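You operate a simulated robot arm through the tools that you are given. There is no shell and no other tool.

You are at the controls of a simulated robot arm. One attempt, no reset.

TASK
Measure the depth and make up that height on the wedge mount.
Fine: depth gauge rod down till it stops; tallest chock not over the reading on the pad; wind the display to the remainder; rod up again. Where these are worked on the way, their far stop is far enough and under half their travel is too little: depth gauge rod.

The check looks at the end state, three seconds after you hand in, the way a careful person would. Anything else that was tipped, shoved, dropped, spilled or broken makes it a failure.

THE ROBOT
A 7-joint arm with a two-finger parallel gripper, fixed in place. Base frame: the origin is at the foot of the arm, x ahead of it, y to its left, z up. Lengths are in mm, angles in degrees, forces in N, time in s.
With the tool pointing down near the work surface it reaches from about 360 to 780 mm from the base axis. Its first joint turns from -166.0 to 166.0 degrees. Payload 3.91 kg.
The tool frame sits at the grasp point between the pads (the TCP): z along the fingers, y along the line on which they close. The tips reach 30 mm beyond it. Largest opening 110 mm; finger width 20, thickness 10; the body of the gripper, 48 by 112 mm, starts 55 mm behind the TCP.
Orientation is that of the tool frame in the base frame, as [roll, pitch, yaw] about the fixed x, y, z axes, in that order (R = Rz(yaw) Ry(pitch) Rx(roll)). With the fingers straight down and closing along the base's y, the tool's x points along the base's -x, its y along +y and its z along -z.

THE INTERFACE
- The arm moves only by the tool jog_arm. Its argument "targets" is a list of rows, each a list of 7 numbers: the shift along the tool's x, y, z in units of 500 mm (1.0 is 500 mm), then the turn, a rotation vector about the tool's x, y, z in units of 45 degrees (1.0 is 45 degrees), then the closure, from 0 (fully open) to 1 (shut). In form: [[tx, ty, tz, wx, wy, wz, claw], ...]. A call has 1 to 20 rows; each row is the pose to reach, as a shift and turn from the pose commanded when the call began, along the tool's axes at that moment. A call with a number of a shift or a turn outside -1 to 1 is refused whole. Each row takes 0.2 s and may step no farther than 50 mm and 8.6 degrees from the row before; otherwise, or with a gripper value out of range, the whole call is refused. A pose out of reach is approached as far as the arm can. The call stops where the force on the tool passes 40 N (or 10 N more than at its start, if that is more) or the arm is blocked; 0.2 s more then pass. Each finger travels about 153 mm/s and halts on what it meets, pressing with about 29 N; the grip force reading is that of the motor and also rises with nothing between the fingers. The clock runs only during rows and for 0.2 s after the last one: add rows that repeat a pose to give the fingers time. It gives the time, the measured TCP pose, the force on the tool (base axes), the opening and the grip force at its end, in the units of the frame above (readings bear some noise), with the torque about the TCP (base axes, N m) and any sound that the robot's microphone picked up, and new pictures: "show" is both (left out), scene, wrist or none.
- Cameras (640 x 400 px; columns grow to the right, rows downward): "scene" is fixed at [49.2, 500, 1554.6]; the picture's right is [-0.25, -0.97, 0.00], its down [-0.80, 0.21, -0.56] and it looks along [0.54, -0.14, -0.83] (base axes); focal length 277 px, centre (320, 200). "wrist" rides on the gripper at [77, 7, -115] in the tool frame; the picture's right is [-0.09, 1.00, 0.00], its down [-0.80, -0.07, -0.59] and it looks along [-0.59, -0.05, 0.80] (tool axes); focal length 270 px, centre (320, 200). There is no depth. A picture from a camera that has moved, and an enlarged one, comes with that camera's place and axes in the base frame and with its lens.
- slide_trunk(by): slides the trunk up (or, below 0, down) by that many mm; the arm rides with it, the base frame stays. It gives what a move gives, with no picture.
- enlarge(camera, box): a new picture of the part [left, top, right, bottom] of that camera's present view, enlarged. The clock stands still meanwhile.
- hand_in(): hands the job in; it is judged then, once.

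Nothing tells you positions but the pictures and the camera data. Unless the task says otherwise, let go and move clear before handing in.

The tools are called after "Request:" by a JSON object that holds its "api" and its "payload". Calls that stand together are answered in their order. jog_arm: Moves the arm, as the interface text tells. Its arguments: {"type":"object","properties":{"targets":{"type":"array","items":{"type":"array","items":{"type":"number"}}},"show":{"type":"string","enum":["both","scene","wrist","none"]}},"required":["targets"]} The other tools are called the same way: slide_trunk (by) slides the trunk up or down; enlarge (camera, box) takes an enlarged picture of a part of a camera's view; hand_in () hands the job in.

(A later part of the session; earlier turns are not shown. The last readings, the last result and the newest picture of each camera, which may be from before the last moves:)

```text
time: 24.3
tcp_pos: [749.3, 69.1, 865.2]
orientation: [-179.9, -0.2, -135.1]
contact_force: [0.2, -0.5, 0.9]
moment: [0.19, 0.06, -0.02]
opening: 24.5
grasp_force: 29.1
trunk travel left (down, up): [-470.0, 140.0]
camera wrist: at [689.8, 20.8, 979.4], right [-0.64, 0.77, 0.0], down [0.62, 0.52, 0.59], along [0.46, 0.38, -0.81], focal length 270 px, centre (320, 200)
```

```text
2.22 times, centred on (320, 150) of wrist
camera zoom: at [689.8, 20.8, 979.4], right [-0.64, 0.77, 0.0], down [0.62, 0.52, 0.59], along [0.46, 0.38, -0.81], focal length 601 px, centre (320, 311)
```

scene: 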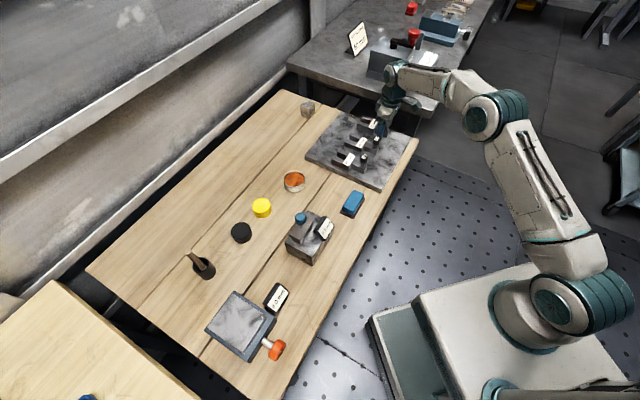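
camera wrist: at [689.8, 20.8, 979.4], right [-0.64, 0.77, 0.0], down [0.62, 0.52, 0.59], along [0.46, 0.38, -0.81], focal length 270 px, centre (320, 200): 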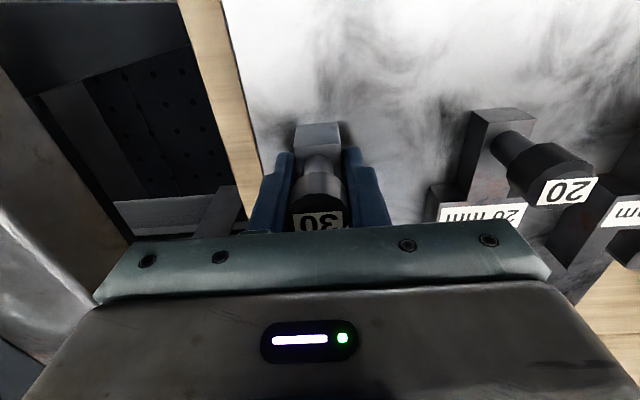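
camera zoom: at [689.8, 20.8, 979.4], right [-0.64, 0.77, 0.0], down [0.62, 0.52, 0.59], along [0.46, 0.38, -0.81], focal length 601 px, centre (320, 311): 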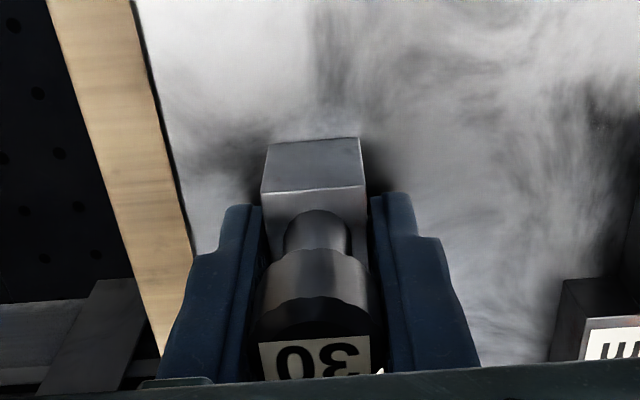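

Gripped at a 24.5 mm opening. I lift gently and check that the chock stays level.

Request:
{"api": "jog_arm", "payload": {"targets": [[0, 0, -0.01, 0, 0, 0, 1], [0, 0, -0.02, 0, 0, 0, 1], [0, 0, -0.04, 0, 0, 0, 1], [0, 0, -0.07, 0, 0, 0, 1], [0, 0, -0.1, 0, 0, 0, 1], [0, 0, -0.1, 0, 0, 0, 1]], "show": "both"}}

Request:
{"api": "enlarge", "payload": {"camera": "wrist", "box": [200, 60, 440, 240]}}

Request:
{"api": "enlarge", "payload": {"camera": "scene", "box": [310, 60, 430, 160]}}

```text
time: 25.7
tcp_pos: [749.9, 72.7, 913.8]
orientation: [-180.0, -0.2, -135.1]
contact_force: [0.5, 0.5, -7.1]
moment: [-0.19, 0.18, 0.02]
opening: 24.7
grasp_force: 28.8
trunk travel left (down, up): [-470.0, 140.0]
camera wrist: at [690.5, 21.5, 1028.5], right [-0.64, 0.77, 0.0], down [0.62, 0.52, 0.59], along [0.45, 0.38, -0.81], focal length 270 px, centre (320, 200)
```

scene: 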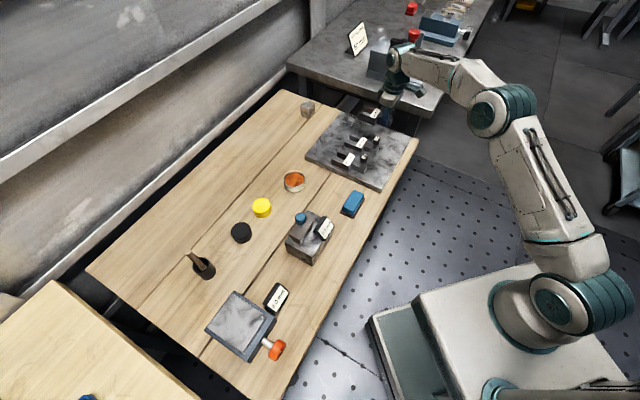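
wrist: 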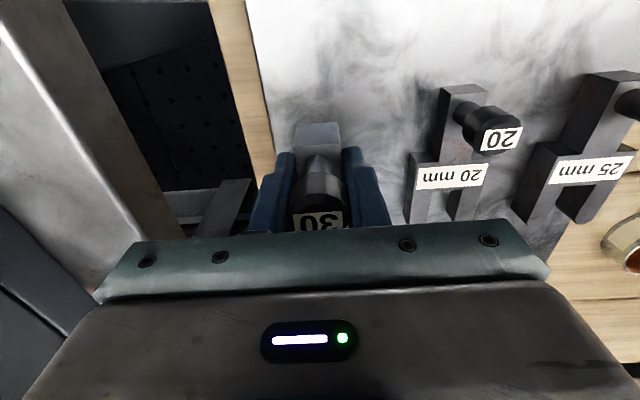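

```text
2.22 times, centred on (320, 150) of wrist
camera zoom: at [690.5, 21.5, 1028.5], right [-0.64, 0.77, 0.0], down [0.62, 0.52, 0.59], along [0.45, 0.38, -0.81], focal length 601 px, centre (320, 311)
```

zoom: 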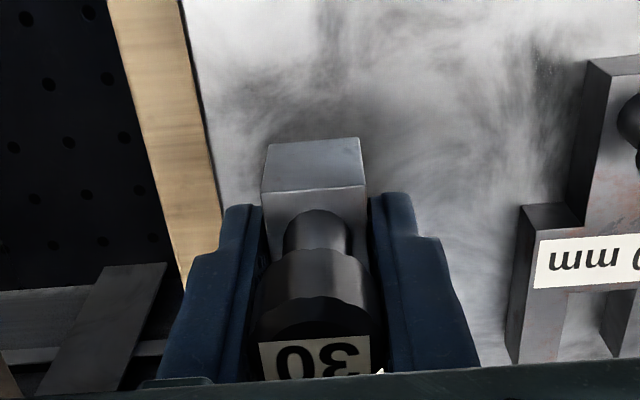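

```text
4.00 times, centred on (370, 110) of scene
camera zoom: at [49.2, 500.0, 1554.6], right [-0.25, -0.97, 0.0], down [-0.8, 0.21, -0.56], along [0.54, -0.14, -0.83], focal length 1108 px, centre (120, 560)
```

zoom: 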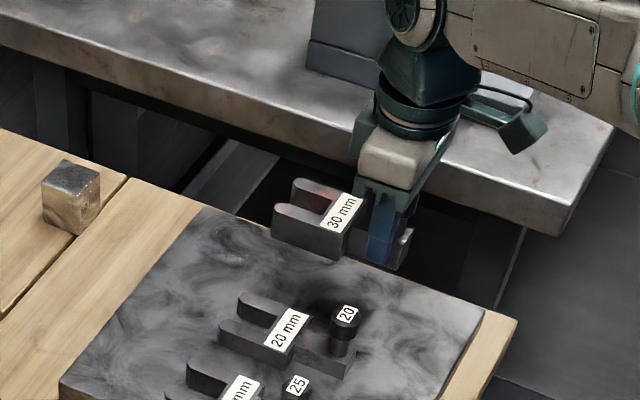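

The chock came up level and steady. I rise clear of the other knobs and carry it toward the wedge mount in two legs.

Request:
{"api": "jog_arm", "payload": {"targets": [[0, 0, -0.05, 0, 0, 0, 1], [0, 0, -0.1, 0, 0, 0, 1], [0, 0.06, -0.13, 0, 0, 0, 1], [0, 0.14, -0.16, 0, 0, 0, 1], [0, 0.22, -0.19, 0, 0, 0, 1], [0, 0.31, -0.21, 0, 0, 0, 1], [0, 0.4, -0.23, 0, 0, 0, 1], [0, 0.49, -0.25, 0, 0, 0, 1], [0, 0.58, -0.27, 0, 0, 0, 1], [0, 0.67, -0.28, 0, 0, 0, 1], [0, 0.76, -0.28, 0, 0, 0, 1], [0, 0.85, -0.28, 0, 0, 0, 1], [0, 0.94, -0.28, 0, 0, 0, 1], [0, 0.94, -0.28, 0, 0, 0, 1]], "show": "both"}}

```text
time: 28.7
tcp_pos: [416.4, 402.7, 1054.5]
orientation: [-179.8, -0.3, -135.1]
contact_force: [-0.7, -1.1, -5.6]
moment: [-0.18, 0.18, 0.03]
opening: 24.7
grasp_force: 28.2
trunk travel left (down, up): [-470.0, 140.0]
camera wrist: at [356.9, 353.9, 1168.7], right [-0.64, 0.77, 0.0], down [0.62, 0.52, 0.59], along [0.46, 0.38, -0.81], focal length 270 px, centre (320, 200)
```

scene: 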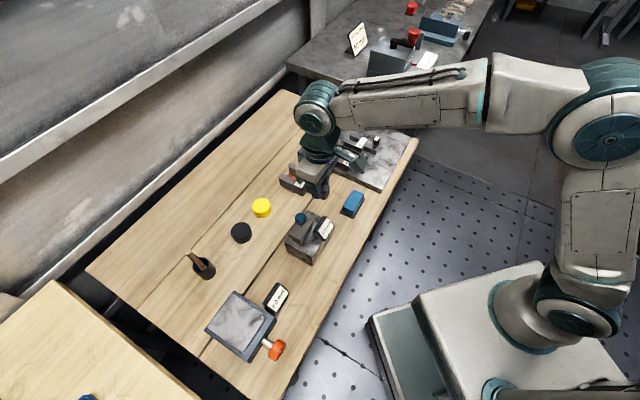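
wrist: 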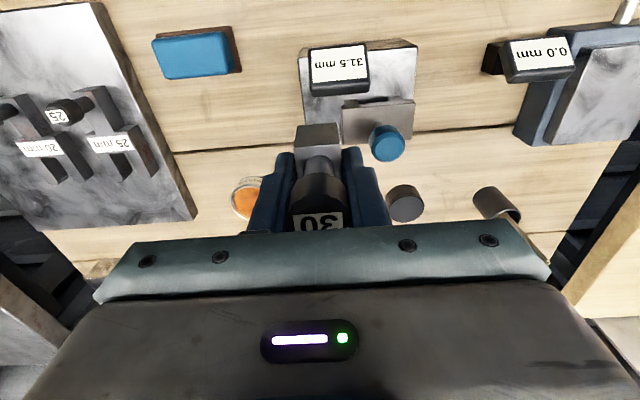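

I carry on toward the mount and stop a little to its side for a clear view of the pad.

Request:
{"api": "jog_arm", "payload": {"targets": [[-0.017, 0.076, 0, 0, 0, 0, 1], [-0.033, 0.152, 0, 0, 0, 0, 1], [-0.05, 0.228, 0, 0, 0, 0, 1], [-0.067, 0.304, 0, 0, 0, 0, 1], [-0.083, 0.38, 0, 0, 0, 0, 1], [-0.1, 0.457, 0, 0, 0, 0, 1], [-0.1, 0.457, 0, 0, 0, 0, 1]], "show": "both"}}

Request:
{"api": "enlarge", "payload": {"camera": "wrist", "box": [340, 20, 580, 220]}}

Request:
{"api": "enlarge", "payload": {"camera": "scene", "box": [190, 270, 310, 370]}}

```text
time: 30.3
tcp_pos: [291.8, 600.5, 1051.9]
orientation: [-179.7, -0.3, -135.0]
contact_force: [0.5, -0.3, -7.9]
moment: [-0.2, 0.18, -0.01]
opening: 24.4
grasp_force: 28.8
trunk travel left (down, up): [-470.0, 140.0]
camera wrist: at [232.0, 550.3, 1167.4], right [-0.64, 0.77, 0.0], down [0.62, 0.52, 0.59], along [0.46, 0.38, -0.81], focal length 270 px, centre (320, 200)
```

scene: 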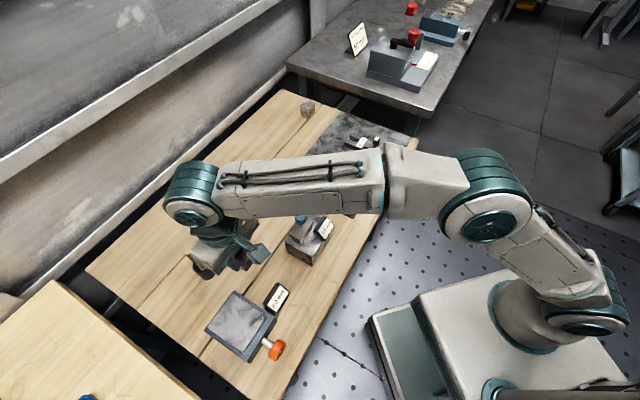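
wrist: 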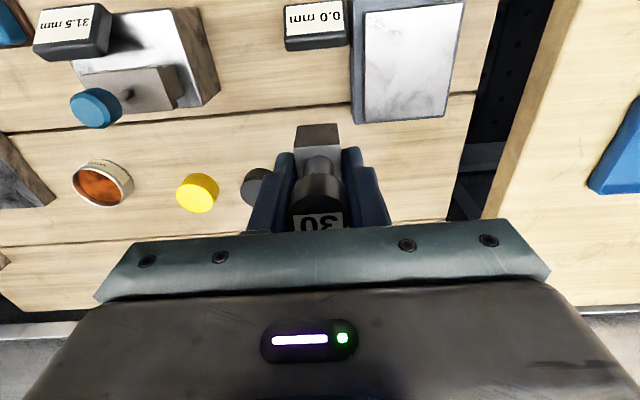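

```text
2.00 times, centred on (460, 120) of wrist
camera zoom: at [232.0, 550.3, 1167.4], right [-0.64, 0.77, 0.0], down [0.62, 0.52, 0.59], along [0.46, 0.38, -0.81], focal length 541 px, centre (40, 360)
```

zoom: 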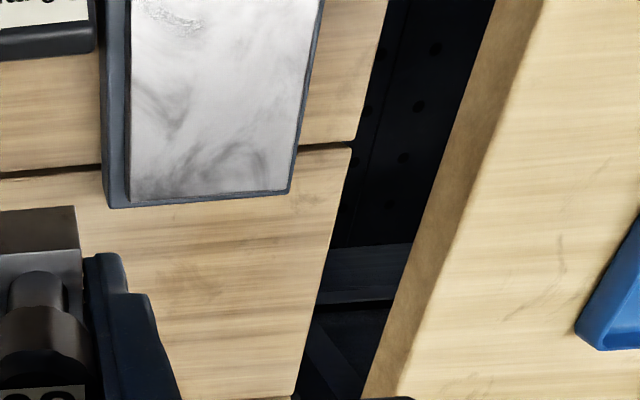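

```text
4.00 times, centred on (250, 320) of scene
camera zoom: at [49.2, 500.0, 1554.6], right [-0.25, -0.97, 0.0], down [-0.8, 0.21, -0.56], along [0.54, -0.14, -0.83], focal length 1108 px, centre (600, -280)
```

zoom: 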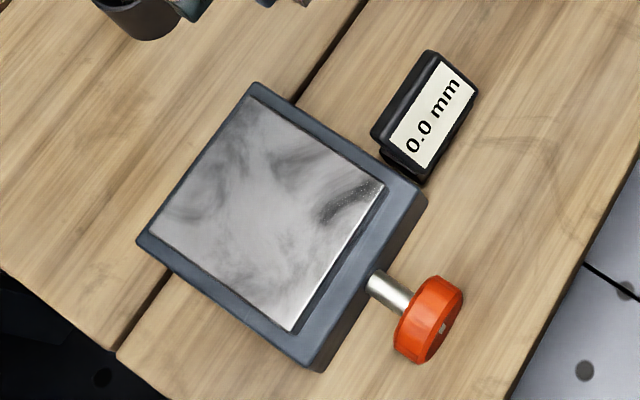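

The pad's top triangulates to z≈865, centred near (217, 655), about 101 × 87 mm and aligned with the table. I carry the chock over so that its body comes to the pad centre, still high up.

Request:
{"api": "jog_arm", "payload": {"targets": [[0.03, 0.046, 0.01, 0, 0, 0, 1], [0.06, 0.092, 0.04, 0, 0, 0, 1], [0.09, 0.138, 0.08, 0, 0, 0, 1], [0.1186, 0.1828, 0.12, 0, 0, 0, 1], [0.1186, 0.1828, 0.18, 0, 0, 0, 1], [0.1186, 0.1828, 0.18, 0, 0, 0, 1]], "show": "both"}}

Request:
{"api": "enlarge", "payload": {"camera": "wrist", "box": [200, 20, 440, 220]}}

Request:
{"api": "enlarge", "payload": {"camera": "scene", "box": [170, 250, 310, 370]}}

```text
time: 31.7
tcp_pos: [182.9, 620.5, 960.5]
orientation: [-179.8, -0.2, -135.0]
contact_force: [-0.4, -0.5, -7.2]
moment: [-0.19, 0.19, -0.01]
opening: 24.6
grasp_force: 28.7
trunk travel left (down, up): [-470.0, 140.0]
camera wrist: at [124.1, 571.6, 1075.4], right [-0.64, 0.77, 0.0], down [0.62, 0.52, 0.59], along [0.46, 0.38, -0.81], focal length 270 px, centre (320, 200)
```

scene: 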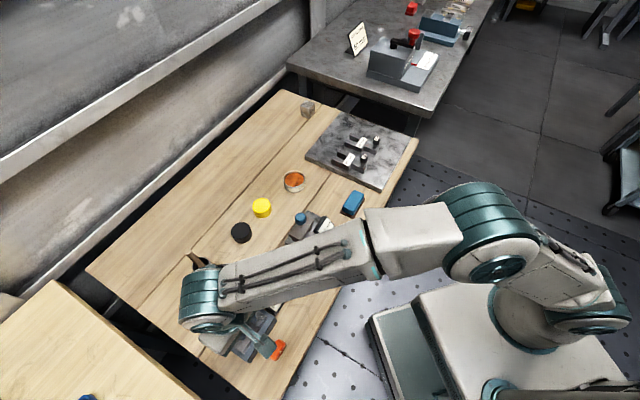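
wrist: 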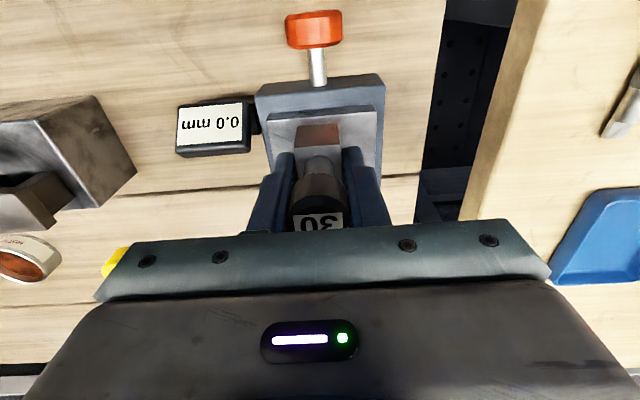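

```text
2.00 times, centred on (320, 120) of wrist
camera zoom: at [124.1, 571.6, 1075.4], right [-0.64, 0.77, 0.0], down [0.62, 0.52, 0.59], along [0.46, 0.38, -0.81], focal length 541 px, centre (320, 360)
```

zoom: 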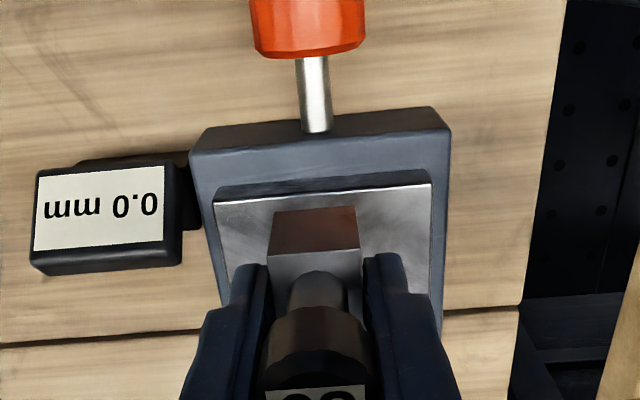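

```text
3.33 times, centred on (240, 310) of scene
camera zoom: at [49.2, 500.0, 1554.6], right [-0.25, -0.97, 0.0], down [-0.8, 0.21, -0.56], along [0.54, -0.14, -0.83], focal length 923 px, centre (587, -167)
```

zoom: 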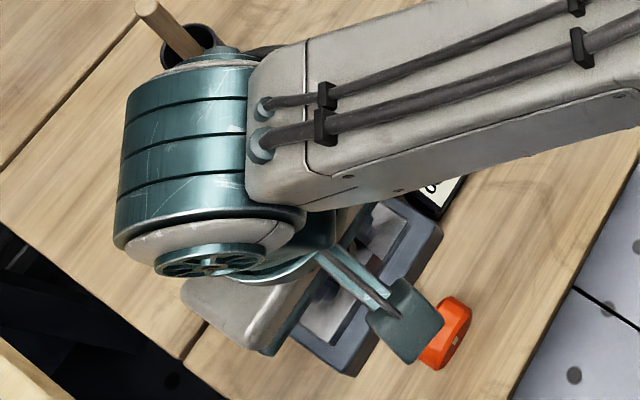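

The pad's front corners match my estimate within 1 mm. I correct 3 mm backwards, go down to just above the pad and check.

Request:
{"api": "jog_arm", "payload": {"targets": [[-0.006, 0.0015, 0.03, 0, 0, 0, 1], [-0.006, 0.0015, 0.06, 0, 0, 0, 1], [-0.006, 0.0015, 0.084, 0, 0, 0, 1], [-0.006, 0.0015, 0.084, 0, 0, 0, 1]], "show": "wrist"}}

Request:
{"api": "enlarge", "payload": {"camera": "wrist", "box": [200, 20, 440, 220]}}

```text
time: 32.7
tcp_pos: [184.1, 626.2, 917.3]
orientation: [-179.8, -0.1, -135.0]
contact_force: [-0.1, -0.7, -7.2]
moment: [-0.2, 0.2, 0.01]
opening: 24.7
grasp_force: 29.5
trunk travel left (down, up): [-470.0, 140.0]
camera wrist: at [124.7, 576.8, 1033.4], right [-0.64, 0.77, 0.0], down [0.62, 0.52, 0.59], along [0.46, 0.38, -0.81], focal length 270 px, centre (320, 200)
```

wrist: 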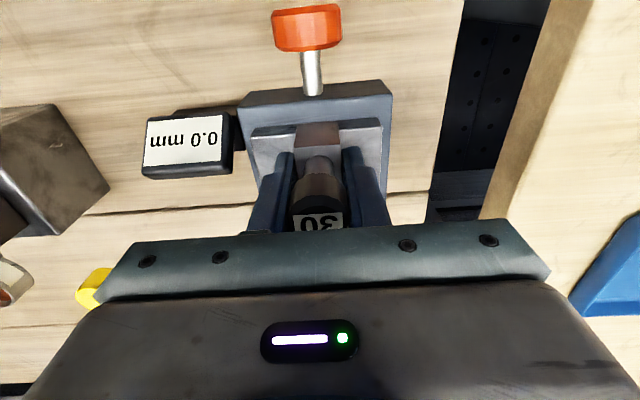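

```text
2.00 times, centred on (320, 120) of wrist
camera zoom: at [124.7, 576.8, 1033.4], right [-0.64, 0.77, 0.0], down [0.62, 0.52, 0.59], along [0.46, 0.38, -0.81], focal length 541 px, centre (320, 360)
```

zoom: 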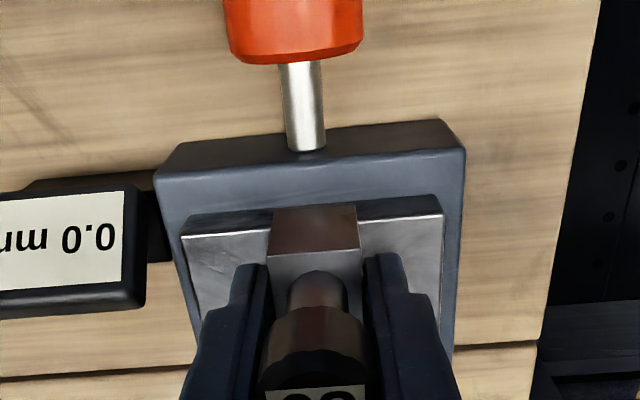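

The chock is centred sideways over the pad. I go down in small steps and watch the vertical force for touch-down.

Request:
{"api": "jog_arm", "payload": {"targets": [[0, 0, 0.003, 0, 0, 0, 1], [0, 0, 0.006, 0, 0, 0, 1], [0, 0, 0.009, 0, 0, 0, 1], [0, 0, 0.012, 0, 0, 0, 1], [0, 0, 0.012, 0, 0, 0, 1]], "show": "none"}}

```text
time: 33.9
tcp_pos: [184.5, 626.0, 913.0]
orientation: [-179.8, -0.2, -135.0]
contact_force: [-0.3, -0.8, -6.8]
moment: [-0.17, 0.18, 0.01]
opening: 24.7
grasp_force: 28.6
trunk travel left (down, up): [-470.0, 140.0]
```

Request:
{"api": "jog_arm", "payload": {"targets": [[0, 0, 0.002, 0, 0, 0, 1], [0, 0, 0.004, 0, 0, 0, 1], [0, 0, 0.006, 0, 0, 0, 1], [0, 0, 0.008, 0, 0, 0, 1], [0, 0, 0.008, 0, 0, 0, 1]], "show": "none"}}

```text
time: 35.1
tcp_pos: [184.9, 625.9, 909.2]
orientation: [-179.8, -0.1, -135.0]
contact_force: [-0.1, -1.2, -6.2]
moment: [-0.2, 0.18, 0.01]
opening: 25.0
grasp_force: 28.7
trunk travel left (down, up): [-470.0, 140.0]
```

No contact yet at TCP z 909, so I carry on in small steps.

Request:
{"api": "jog_arm", "payload": {"targets": [[0, 0, 0.002, 0, 0, 0, 1], [0, 0, 0.004, 0, 0, 0, 1], [0, 0, 0.006, 0, 0, 0, 1], [0, 0, 0.006, 0, 0, 0, 1]], "show": "wrist"}}

Request:
{"api": "enlarge", "payload": {"camera": "wrist", "box": [240, 80, 400, 220]}}

```text
time: 36.1
tcp_pos: [185.2, 626.8, 905.8]
orientation: [-179.8, -0.3, -135.1]
contact_force: [0.1, 0.1, -7.4]
moment: [-0.18, 0.2, -0.02]
opening: 24.8
grasp_force: 28.4
trunk travel left (down, up): [-470.0, 140.0]
camera wrist: at [125.6, 576.5, 1021.6], right [-0.64, 0.77, 0.0], down [0.62, 0.52, 0.59], along [0.46, 0.38, -0.81], focal length 270 px, centre (320, 200)
```

wrist: 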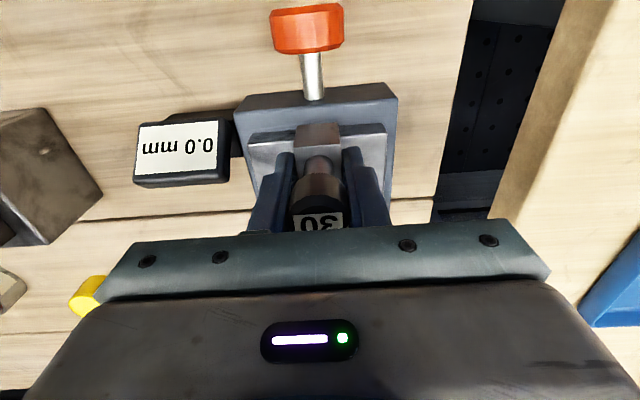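

```text
2.86 times, centred on (320, 150) of wrist
camera zoom: at [125.6, 576.5, 1021.6], right [-0.64, 0.77, 0.0], down [0.62, 0.52, 0.59], along [0.46, 0.38, -0.81], focal length 772 px, centre (320, 343)
```

zoom: 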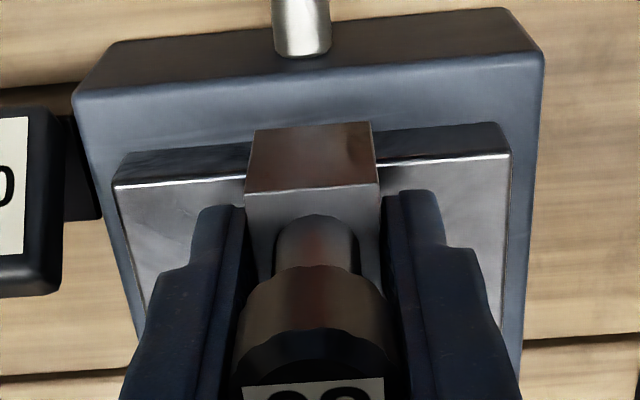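

Still no contact at 905.8. I continue in 1 mm steps.

Request:
{"api": "jog_arm", "payload": {"targets": [[0, 0, 0.002, 0, 0, 0, 1], [0, 0, 0.004, 0, 0, 0, 1], [0, 0, 0.006, 0, 0, 0, 1], [0, 0, 0.006, 0, 0, 0, 1]], "show": "none"}}

```text
time: 37.1
tcp_pos: [185.5, 625.3, 903.5]
orientation: [-179.8, -0.3, -135.0]
contact_force: [0.3, -0.3, -8.0]
moment: [-0.19, 0.19, 0.01]
opening: 24.7
grasp_force: 29.0
trunk travel left (down, up): [-470.0, 140.0]
```

Request:
{"api": "jog_arm", "payload": {"targets": [[0, 0, 0.002, 0, 0, 0, 1], [0, 0, 0.004, 0, 0, 0, 1], [0, 0, 0.006, 0, 0, 0, 1], [0, 0, 0.006, 0, 0, 0, 1]], "show": "none"}}

```text
time: 38.1
tcp_pos: [184.7, 625.4, 901.5]
orientation: [-179.9, -0.1, -135.1]
contact_force: [1.7, 0.8, -1.0]
moment: [0.41, -0.17, -0.1]
opening: 24.5
grasp_force: 29.2
trunk travel left (down, up): [-470.0, 140.0]
```

The load has come off the gripper (−7 → −1 N), so the chock is on the pad. I open the fingers gradually and look.

Request:
{"api": "jog_arm", "payload": {"targets": [[0, 0, 0, 0, 0, 0, 0.75], [0, 0, 0, 0, 0, 0, 0.7], [0, 0, 0, 0, 0, 0, 0.6], [0, 0, 0, 0, 0, 0, 0.5], [0, 0, 0, 0, 0, 0, 0.5]], "show": "wrist"}}

Request:
{"api": "enlarge", "payload": {"camera": "wrist", "box": [200, 20, 440, 220]}}

```text
time: 39.3
tcp_pos: [184.4, 625.6, 901.4]
orientation: [-179.9, -0.2, -135.0]
contact_force: [0.1, -0.1, -0.2]
moment: [0.0, -0.03, 0.01]
opening: 55.0
grasp_force: 0.1
trunk travel left (down, up): [-470.0, 140.0]
camera wrist: at [125.2, 576.3, 1016.3], right [-0.64, 0.77, 0.0], down [0.62, 0.52, 0.59], along [0.46, 0.38, -0.81], focal length 270 px, centre (320, 200)
```

wrist: 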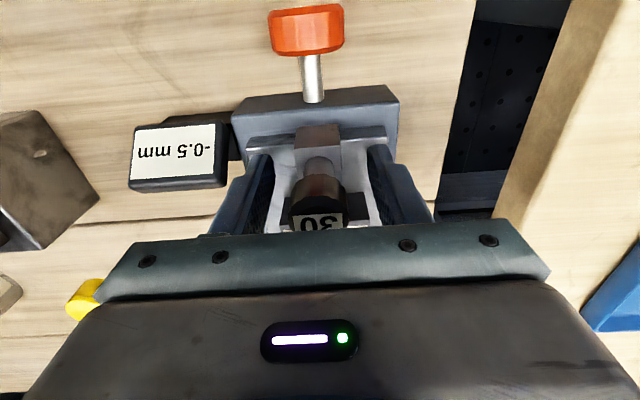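

```text
2.00 times, centred on (320, 120) of wrist
camera zoom: at [125.2, 576.3, 1016.3], right [-0.64, 0.77, 0.0], down [0.62, 0.52, 0.59], along [0.46, 0.38, -0.81], focal length 541 px, centre (320, 360)
```

zoom: 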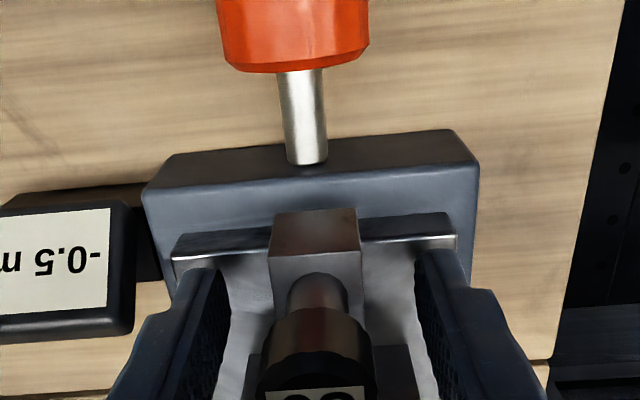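

The chock rests on the pad and the wedge display now shows −0.5 mm under its weight. I rise straight up away from it.

Request:
{"api": "jog_arm", "payload": {"targets": [[0, 0, -0.02, 0, 0, 0, 0.4], [0, 0, -0.06, 0, 0, 0, 0.3], [0, 0, -0.12, 0, 0, 0, 0.3], [0, 0, -0.2, 0, 0, 0, 0.3], [0, 0, -0.28, 0, 0, 0, 0.3], [0, 0, -0.28, 0, 0, 0, 0.3]], "show": "both"}}

Request:
{"api": "enlarge", "payload": {"camera": "wrist", "box": [200, 20, 440, 220]}}

```text
time: 40.7
tcp_pos: [185.1, 622.9, 1043.0]
orientation: [-179.7, -0.2, -135.1]
contact_force: [-0.3, 0.3, 0.4]
moment: [-0.03, 0.01, 0.01]
opening: 76.8
grasp_force: 0.0
trunk travel left (down, up): [-470.0, 140.0]
camera wrist: at [125.3, 574.4, 1157.9], right [-0.64, 0.77, 0.0], down [0.62, 0.52, 0.59], along [0.46, 0.38, -0.81], focal length 270 px, centre (320, 200)
```

scene: 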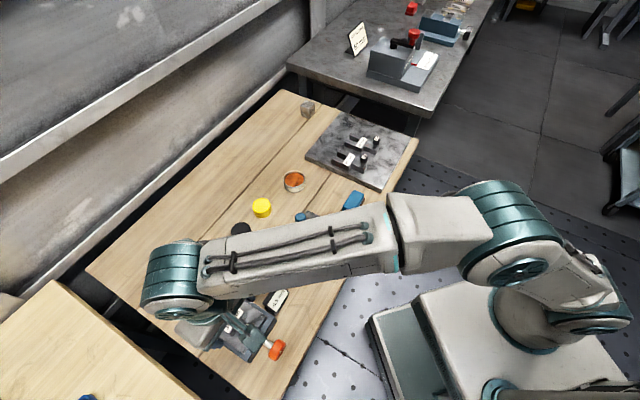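
wrist: 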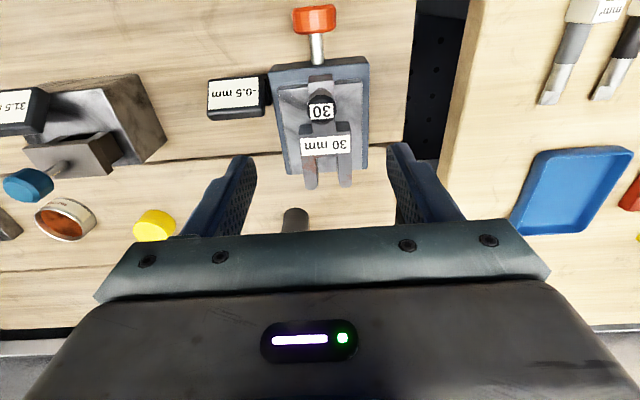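

```text
2.00 times, centred on (320, 120) of wrist
camera zoom: at [125.3, 574.4, 1157.9], right [-0.64, 0.77, 0.0], down [0.62, 0.52, 0.59], along [0.46, 0.38, -0.81], focal length 541 px, centre (320, 360)
```

zoom: 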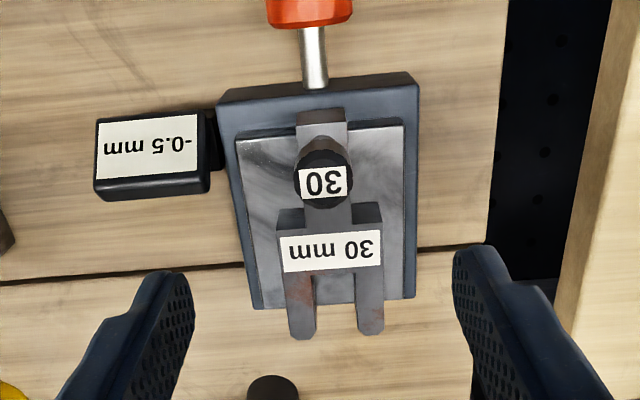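

The chock sits well on the pad. The mount's red winding knob is near (141, 579, 830), about 45 mm across, with its axis horizontal along the table's front direction. I move above it to refine that.

Request:
{"api": "jog_arm", "payload": {"targets": [[0.06, 0, 0, 0, 0, 0, 0.3], [0.125, 0, 0.03, 0, 0, 0, 0.3], [0.125, 0, 0.1, 0, 0, 0, 0.3], [0.125, 0, 0.166, 0, 0, 0, 0.3], [0.125, 0, 0.166, 0, 0, 0, 0.3]], "show": "both"}}

Request:
{"api": "enlarge", "payload": {"camera": "wrist", "box": [200, 20, 440, 220]}}

Request:
{"api": "enlarge", "payload": {"camera": "scene", "box": [200, 280, 320, 380]}}

```text
time: 41.9
tcp_pos: [143.3, 582.9, 957.5]
orientation: [-179.9, -0.2, -135.1]
contact_force: [-1.0, -0.7, -0.6]
moment: [-0.02, 0.0, -0.05]
opening: 77.1
grasp_force: 0.0
trunk travel left (down, up): [-470.0, 140.0]
camera wrist: at [83.0, 532.7, 1072.3], right [-0.64, 0.77, 0.0], down [0.62, 0.52, 0.59], along [0.46, 0.38, -0.81], focal length 270 px, centre (320, 200)
```

scene: 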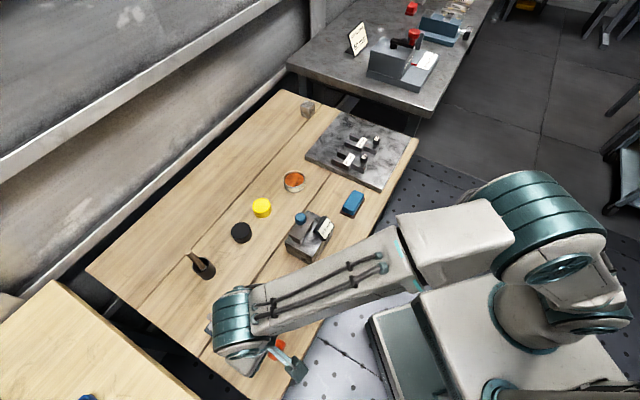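
wrist: 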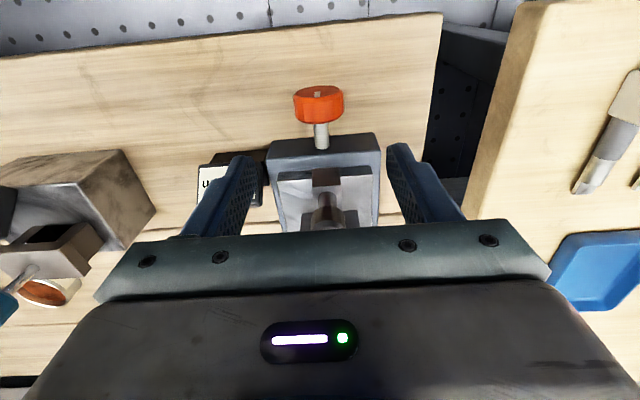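

```text
2.00 times, centred on (320, 120) of wrist
camera zoom: at [83.0, 532.7, 1072.3], right [-0.64, 0.77, 0.0], down [0.62, 0.52, 0.59], along [0.46, 0.38, -0.81], focal length 541 px, centre (320, 360)
```

zoom: 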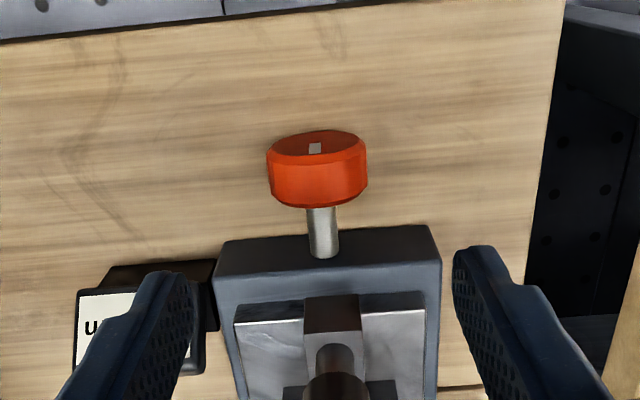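

```text
4.00 times, centred on (260, 330) of scene
camera zoom: at [49.2, 500.0, 1554.6], right [-0.25, -0.97, 0.0], down [-0.8, 0.21, -0.56], along [0.54, -0.14, -0.83], focal length 1108 px, centre (560, -320)
```

zoom: 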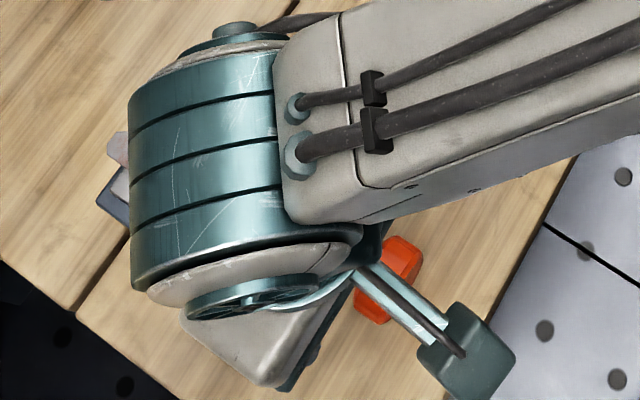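

The knob measures well: centre about (141, 580, 830), radius 22.5, thickness about 18, clear of the case. I go down over it with open fingers, tips slightly below the axis and above the table.

Request:
{"api": "jog_arm", "payload": {"targets": [[0.0068, 0, 0.06, 0, 0, 0, 0.3], [0.0068, 0, 0.12, 0, 0, 0, 0.3], [0.0068, 0, 0.17, 0, 0, 0, 0.3], [0.0068, 0, 0.2, 0, 0, 0, 0.3], [0.0068, 0, 0.213, 0, 0, 0, 0.3], [0.0068, 0, 0.213, 0, 0, 0, 0.3]], "show": "both"}}

Request:
{"api": "enlarge", "payload": {"camera": "wrist", "box": [200, 60, 440, 240]}}

```text
time: 43.3
tcp_pos: [139.5, 578.6, 850.1]
orientation: [-179.7, -0.2, -135.2]
contact_force: [-0.4, 0.4, -0.6]
moment: [-0.02, 0.02, 0.04]
opening: 76.9
grasp_force: 0.1
trunk travel left (down, up): [-470.0, 140.0]
camera wrist: at [79.2, 529.9, 965.7], right [-0.64, 0.77, 0.0], down [0.62, 0.52, 0.59], along [0.46, 0.38, -0.81], focal length 270 px, centre (320, 200)
```

scene: 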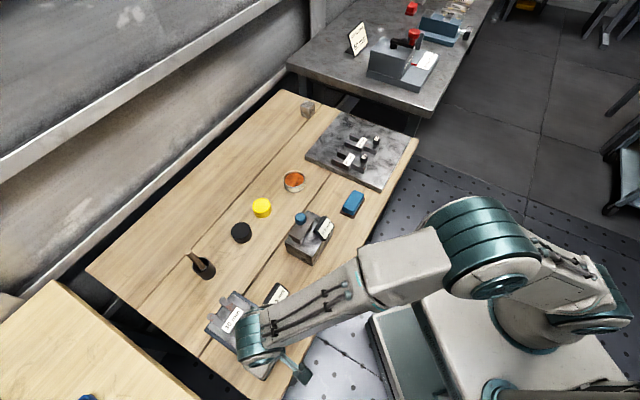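
wrist: 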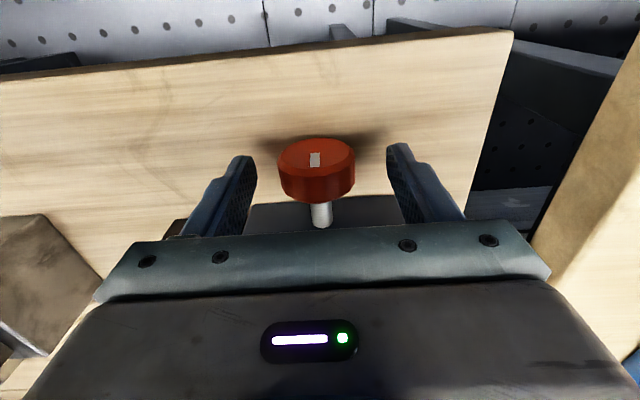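

```text
2.22 times, centred on (320, 150) of wrist
camera zoom: at [79.2, 529.9, 965.7], right [-0.64, 0.77, 0.0], down [0.62, 0.52, 0.59], along [0.46, 0.38, -0.81], focal length 601 px, centre (320, 311)
```

zoom: 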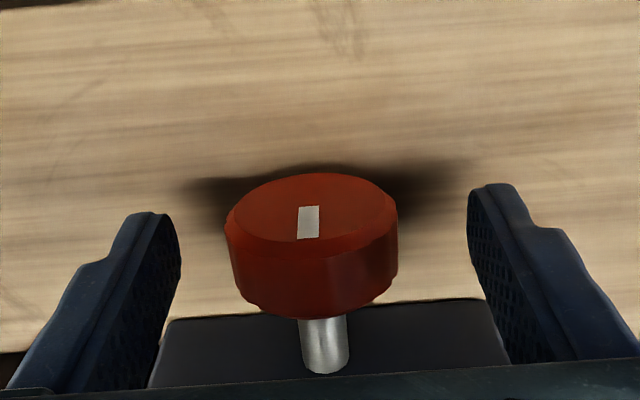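

The fingers straddle the knob evenly. I close on it and make a small test turn of −15° about the knob axis (clockwise seen from the front), then watch the display.

Request:
{"api": "jog_arm", "payload": {"targets": [[0, -0.0024, 0, 0, 0, 0, 0.45], [0, -0.0024, 0, 0, 0, 0, 0.7], [0, -0.0024, 0, 0, 0, 0, 1], [0, -0.0024, 0, 0, 0, 0, 1]], "show": "wrist"}}

Request:
{"api": "enlarge", "payload": {"camera": "wrist", "box": [200, 60, 440, 240]}}

Request:
{"api": "enlarge", "payload": {"camera": "scene", "box": [200, 270, 320, 370]}}

```text
time: 44.3
tcp_pos: [139.9, 578.2, 850.2]
orientation: [-179.8, -0.3, -135.0]
contact_force: [4.0, -7.2, -0.5]
moment: [-0.12, -0.13, 0.56]
opening: 43.2
grasp_force: 45.2
trunk travel left (down, up): [-470.0, 140.0]
camera wrist: at [80.2, 528.3, 965.8], right [-0.64, 0.77, 0.0], down [0.62, 0.52, 0.59], along [0.46, 0.38, -0.81], focal length 270 px, centre (320, 200)
```

wrist: 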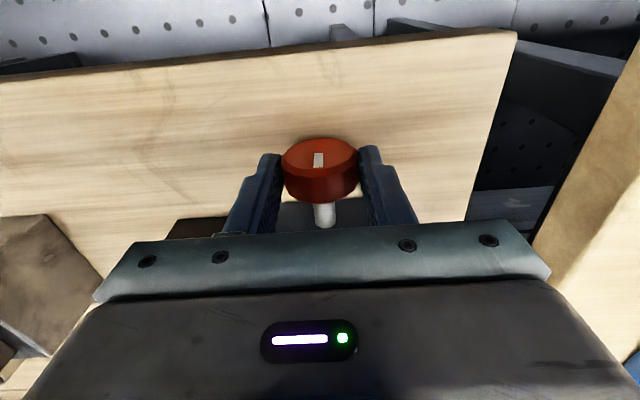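

```text
2.22 times, centred on (320, 150) of wrist
camera zoom: at [80.2, 528.3, 965.8], right [-0.64, 0.77, 0.0], down [0.62, 0.52, 0.59], along [0.46, 0.38, -0.81], focal length 601 px, centre (320, 311)
```

zoom: 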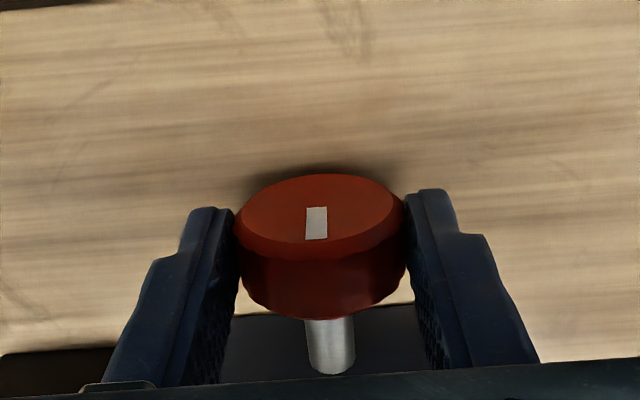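

```text
4.00 times, centred on (260, 320) of scene
camera zoom: at [49.2, 500.0, 1554.6], right [-0.25, -0.97, 0.0], down [-0.8, 0.21, -0.56], along [0.54, -0.14, -0.83], focal length 1108 px, centre (560, -280)
```

zoom: 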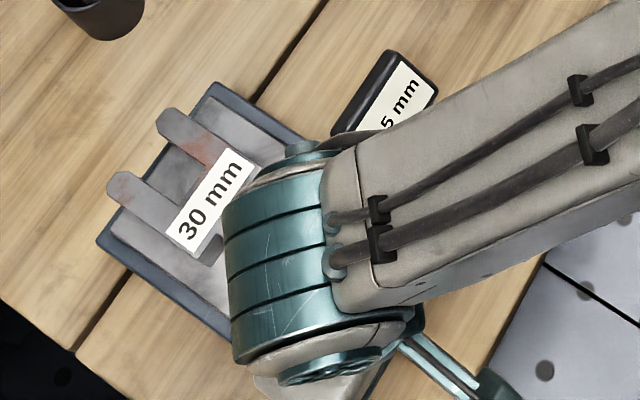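

Gripped at 43 mm. I turn −15° about the knob axis.

Request:
{"api": "jog_arm", "payload": {"targets": [[0, -0.0055, 0.0002, -0.1111, 0, 0, 1], [0, -0.009, 0.0006, -0.2222, 0, 0, 1], [0, -0.0124, 0.0014, -0.3333, 0, 0, 1], [0, -0.0124, 0.0014, -0.3333, 0, 0, 1]], "show": "both"}}

Request:
{"api": "enlarge", "payload": {"camera": "wrist", "box": [200, 60, 440, 240]}}

Request:
{"api": "enlarge", "payload": {"camera": "scene", "box": [200, 270, 320, 370]}}

```text
time: 45.3
tcp_pos: [143.2, 573.1, 848.6]
orientation: [165.1, -0.2, -135.0]
contact_force: [4.1, -2.0, -8.9]
moment: [0.47, -0.7, 0.34]
opening: 43.8
grasp_force: 45.4
trunk travel left (down, up): [-470.0, 140.0]
camera wrist: at [105.6, 502.9, 963.0], right [-0.62, 0.74, 0.26], down [0.72, 0.41, 0.55], along [0.31, 0.53, -0.79], focal length 270 px, centre (320, 200)
```

scene: 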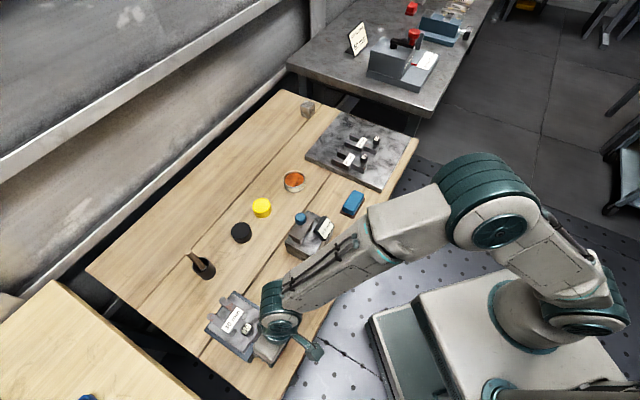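
wrist: 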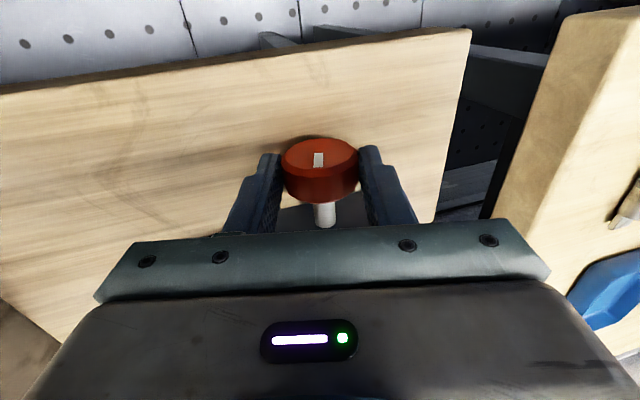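

```text
2.22 times, centred on (320, 150) of wrist
camera zoom: at [105.6, 502.9, 963.0], right [-0.62, 0.74, 0.26], down [0.72, 0.41, 0.55], along [0.31, 0.53, -0.79], focal length 601 px, centre (320, 311)
```

zoom: 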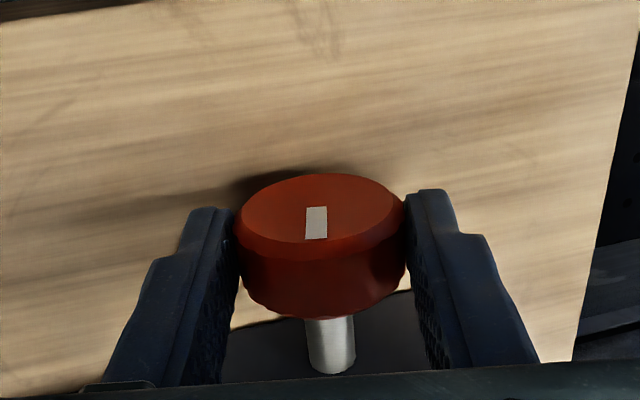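

```text
4.00 times, centred on (260, 320) of scene
camera zoom: at [49.2, 500.0, 1554.6], right [-0.25, -0.97, 0.0], down [-0.8, 0.21, -0.56], along [0.54, -0.14, -0.83], focal length 1108 px, centre (560, -280)
```

zoom: 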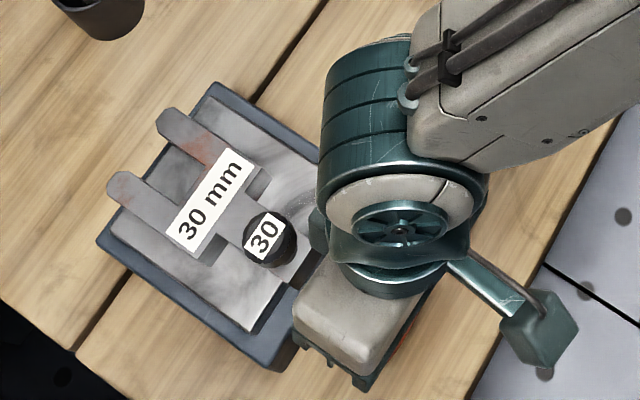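

The knob turned with the gripper. I turn another −10°, let go with a small opening, and back out along the tool to read the display.

Request:
{"api": "jog_arm", "payload": {"targets": [[0, -0.0035, 0.0002, -0.1111, 0, 0, 1], [0, -0.007, 0.0006, -0.2222, 0, 0, 1], [0, -0.007, 0.0006, -0.2222, 0, 0, 1], [0, -0.007, 0.0006, -0.2222, 0, 0, 0.54], [0, -0.007, 0.0006, -0.2222, 0, 0, 0.54]], "show": "wrist"}}

```text
time: 46.5
tcp_pos: [145.0, 573.0, 850.6]
orientation: [155.2, -0.2, -135.0]
contact_force: [-0.3, -0.9, -0.3]
moment: [0.04, -0.02, -0.03]
opening: 50.7
grasp_force: 0.0
trunk travel left (down, up): [-470.0, 140.0]
camera wrist: at [120.2, 487.8, 957.8], right [-0.58, 0.7, 0.42], down [0.79, 0.34, 0.51], along [0.21, 0.62, -0.75], focal length 270 px, centre (320, 200)
```

wrist: 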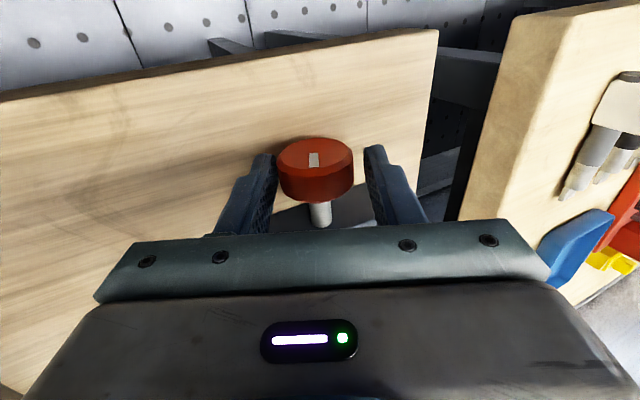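

The knob stayed turned. I back out along the tool axis and view.

Request:
{"api": "jog_arm", "payload": {"targets": [[0, 0, -0.05, 0, 0, 0, 0.54], [0, 0, -0.1, 0, 0, 0, 0.5], [0, 0, -0.18, 0, 0, 0, 0.3], [0, 0, -0.18, 0, 0, 0, 0.3]], "show": "both"}}

Request:
{"api": "enlarge", "payload": {"camera": "scene", "box": [200, 270, 320, 370]}}

```text
time: 47.5
tcp_pos: [173.4, 544.4, 930.8]
orientation: [155.1, -0.2, -135.0]
contact_force: [0.2, -0.8, 0.4]
moment: [0.03, -0.01, -0.01]
opening: 77.0
grasp_force: 0.1
trunk travel left (down, up): [-470.0, 140.0]
camera wrist: at [148.6, 460.6, 1038.5], right [-0.58, 0.7, 0.42], down [0.79, 0.35, 0.51], along [0.21, 0.62, -0.75], focal length 270 px, centre (320, 200)
```

scene: 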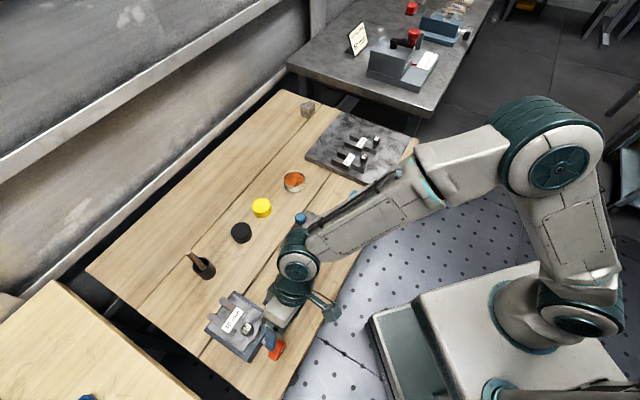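
wrist: 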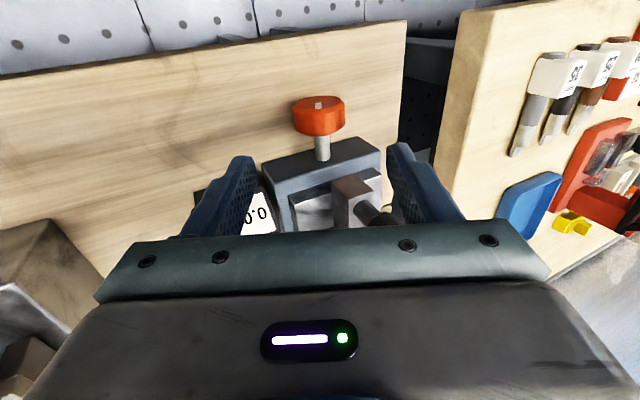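

```text
4.00 times, centred on (260, 320) of scene
camera zoom: at [49.2, 500.0, 1554.6], right [-0.25, -0.97, 0.0], down [-0.8, 0.21, -0.56], along [0.54, -0.14, -0.83], focal length 1108 px, centre (560, -280)
```

zoom: 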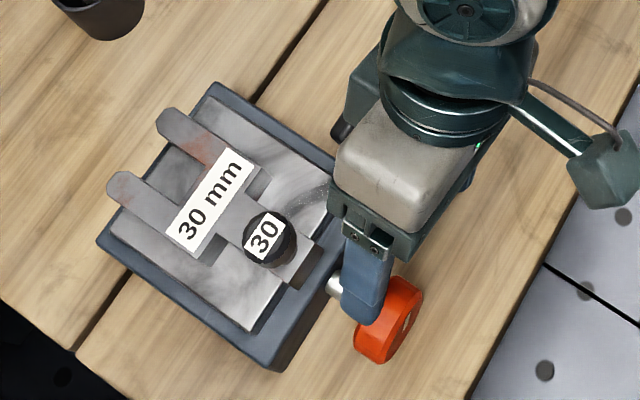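

Part of the display shows in the wrist view, so I enlarge it.

Request:
{"api": "enlarge", "payload": {"camera": "wrist", "box": [190, 170, 290, 240]}}

```text
5.71 times, centred on (240, 205) of wrist
camera zoom: at [148.6, 460.6, 1038.5], right [-0.58, 0.7, 0.42], down [0.79, 0.35, 0.51], along [0.21, 0.62, -0.75], focal length 1544 px, centre (777, 171)
```

zoom: 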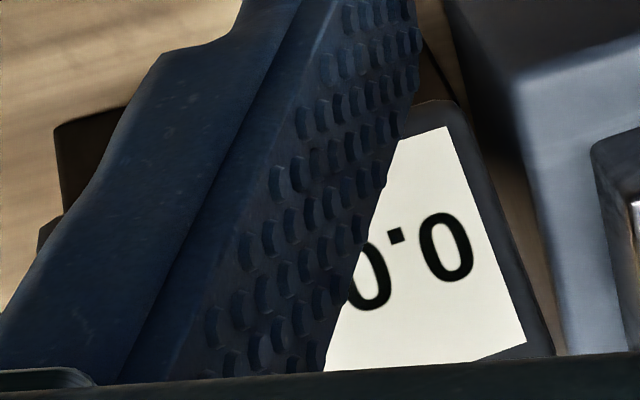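

It now reads 0.0, up from −0.5, so turning clockwise raises the pad at roughly 0.5 mm per 25°. I swing over to the opposite tilt to make a longer stroke, first back to upright.

Request:
{"api": "jog_arm", "payload": {"targets": [[0, 0.0318, 0.0023, 0.185, 0, 0, 0.4], [0, 0.0631, 0.0092, 0.37, 0, 0, 0.4], [0, 0.093, 0.0206, 0.5556, 0, 0, 0.4], [0, 0.093, 0.0206, 0.5556, 0, 0, 0.4]], "show": "wrist"}}

Request:
{"api": "enlarge", "payload": {"camera": "wrist", "box": [180, 60, 420, 240]}}

```text
time: 48.5
tcp_pos: [140.4, 579.6, 941.5]
orientation: [-179.7, -0.2, -135.1]
contact_force: [0.3, -0.1, -0.3]
moment: [-0.02, 0.0, -0.02]
opening: 66.0
grasp_force: 0.0
trunk travel left (down, up): [-470.0, 140.0]
camera wrist: at [80.5, 529.4, 1056.3], right [-0.64, 0.77, 0.0], down [0.62, 0.52, 0.59], along [0.46, 0.38, -0.81], focal length 270 px, centre (320, 200)
```

wrist: 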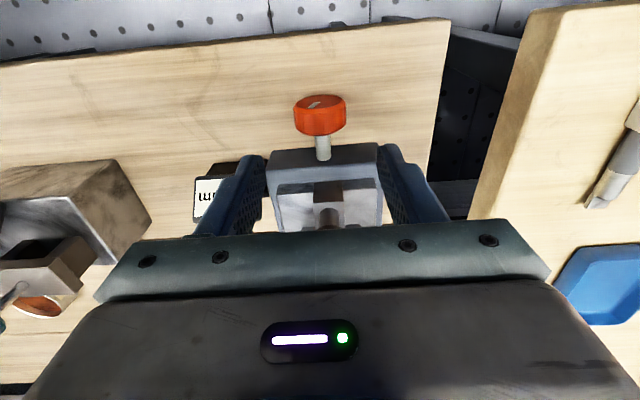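

```text
2.22 times, centred on (300, 150) of wrist
camera zoom: at [80.5, 529.4, 1056.3], right [-0.64, 0.77, 0.0], down [0.62, 0.52, 0.59], along [0.46, 0.38, -0.81], focal length 601 px, centre (364, 311)
```

zoom: 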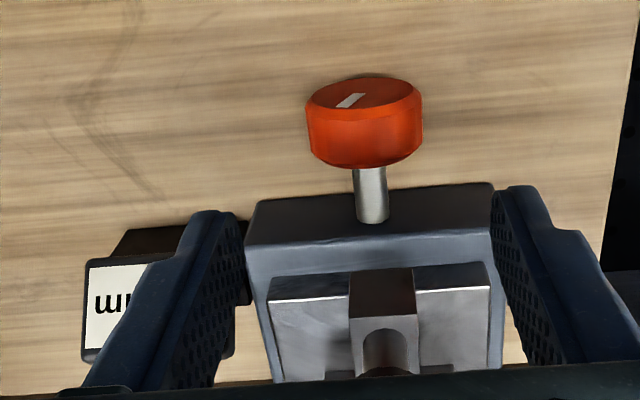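

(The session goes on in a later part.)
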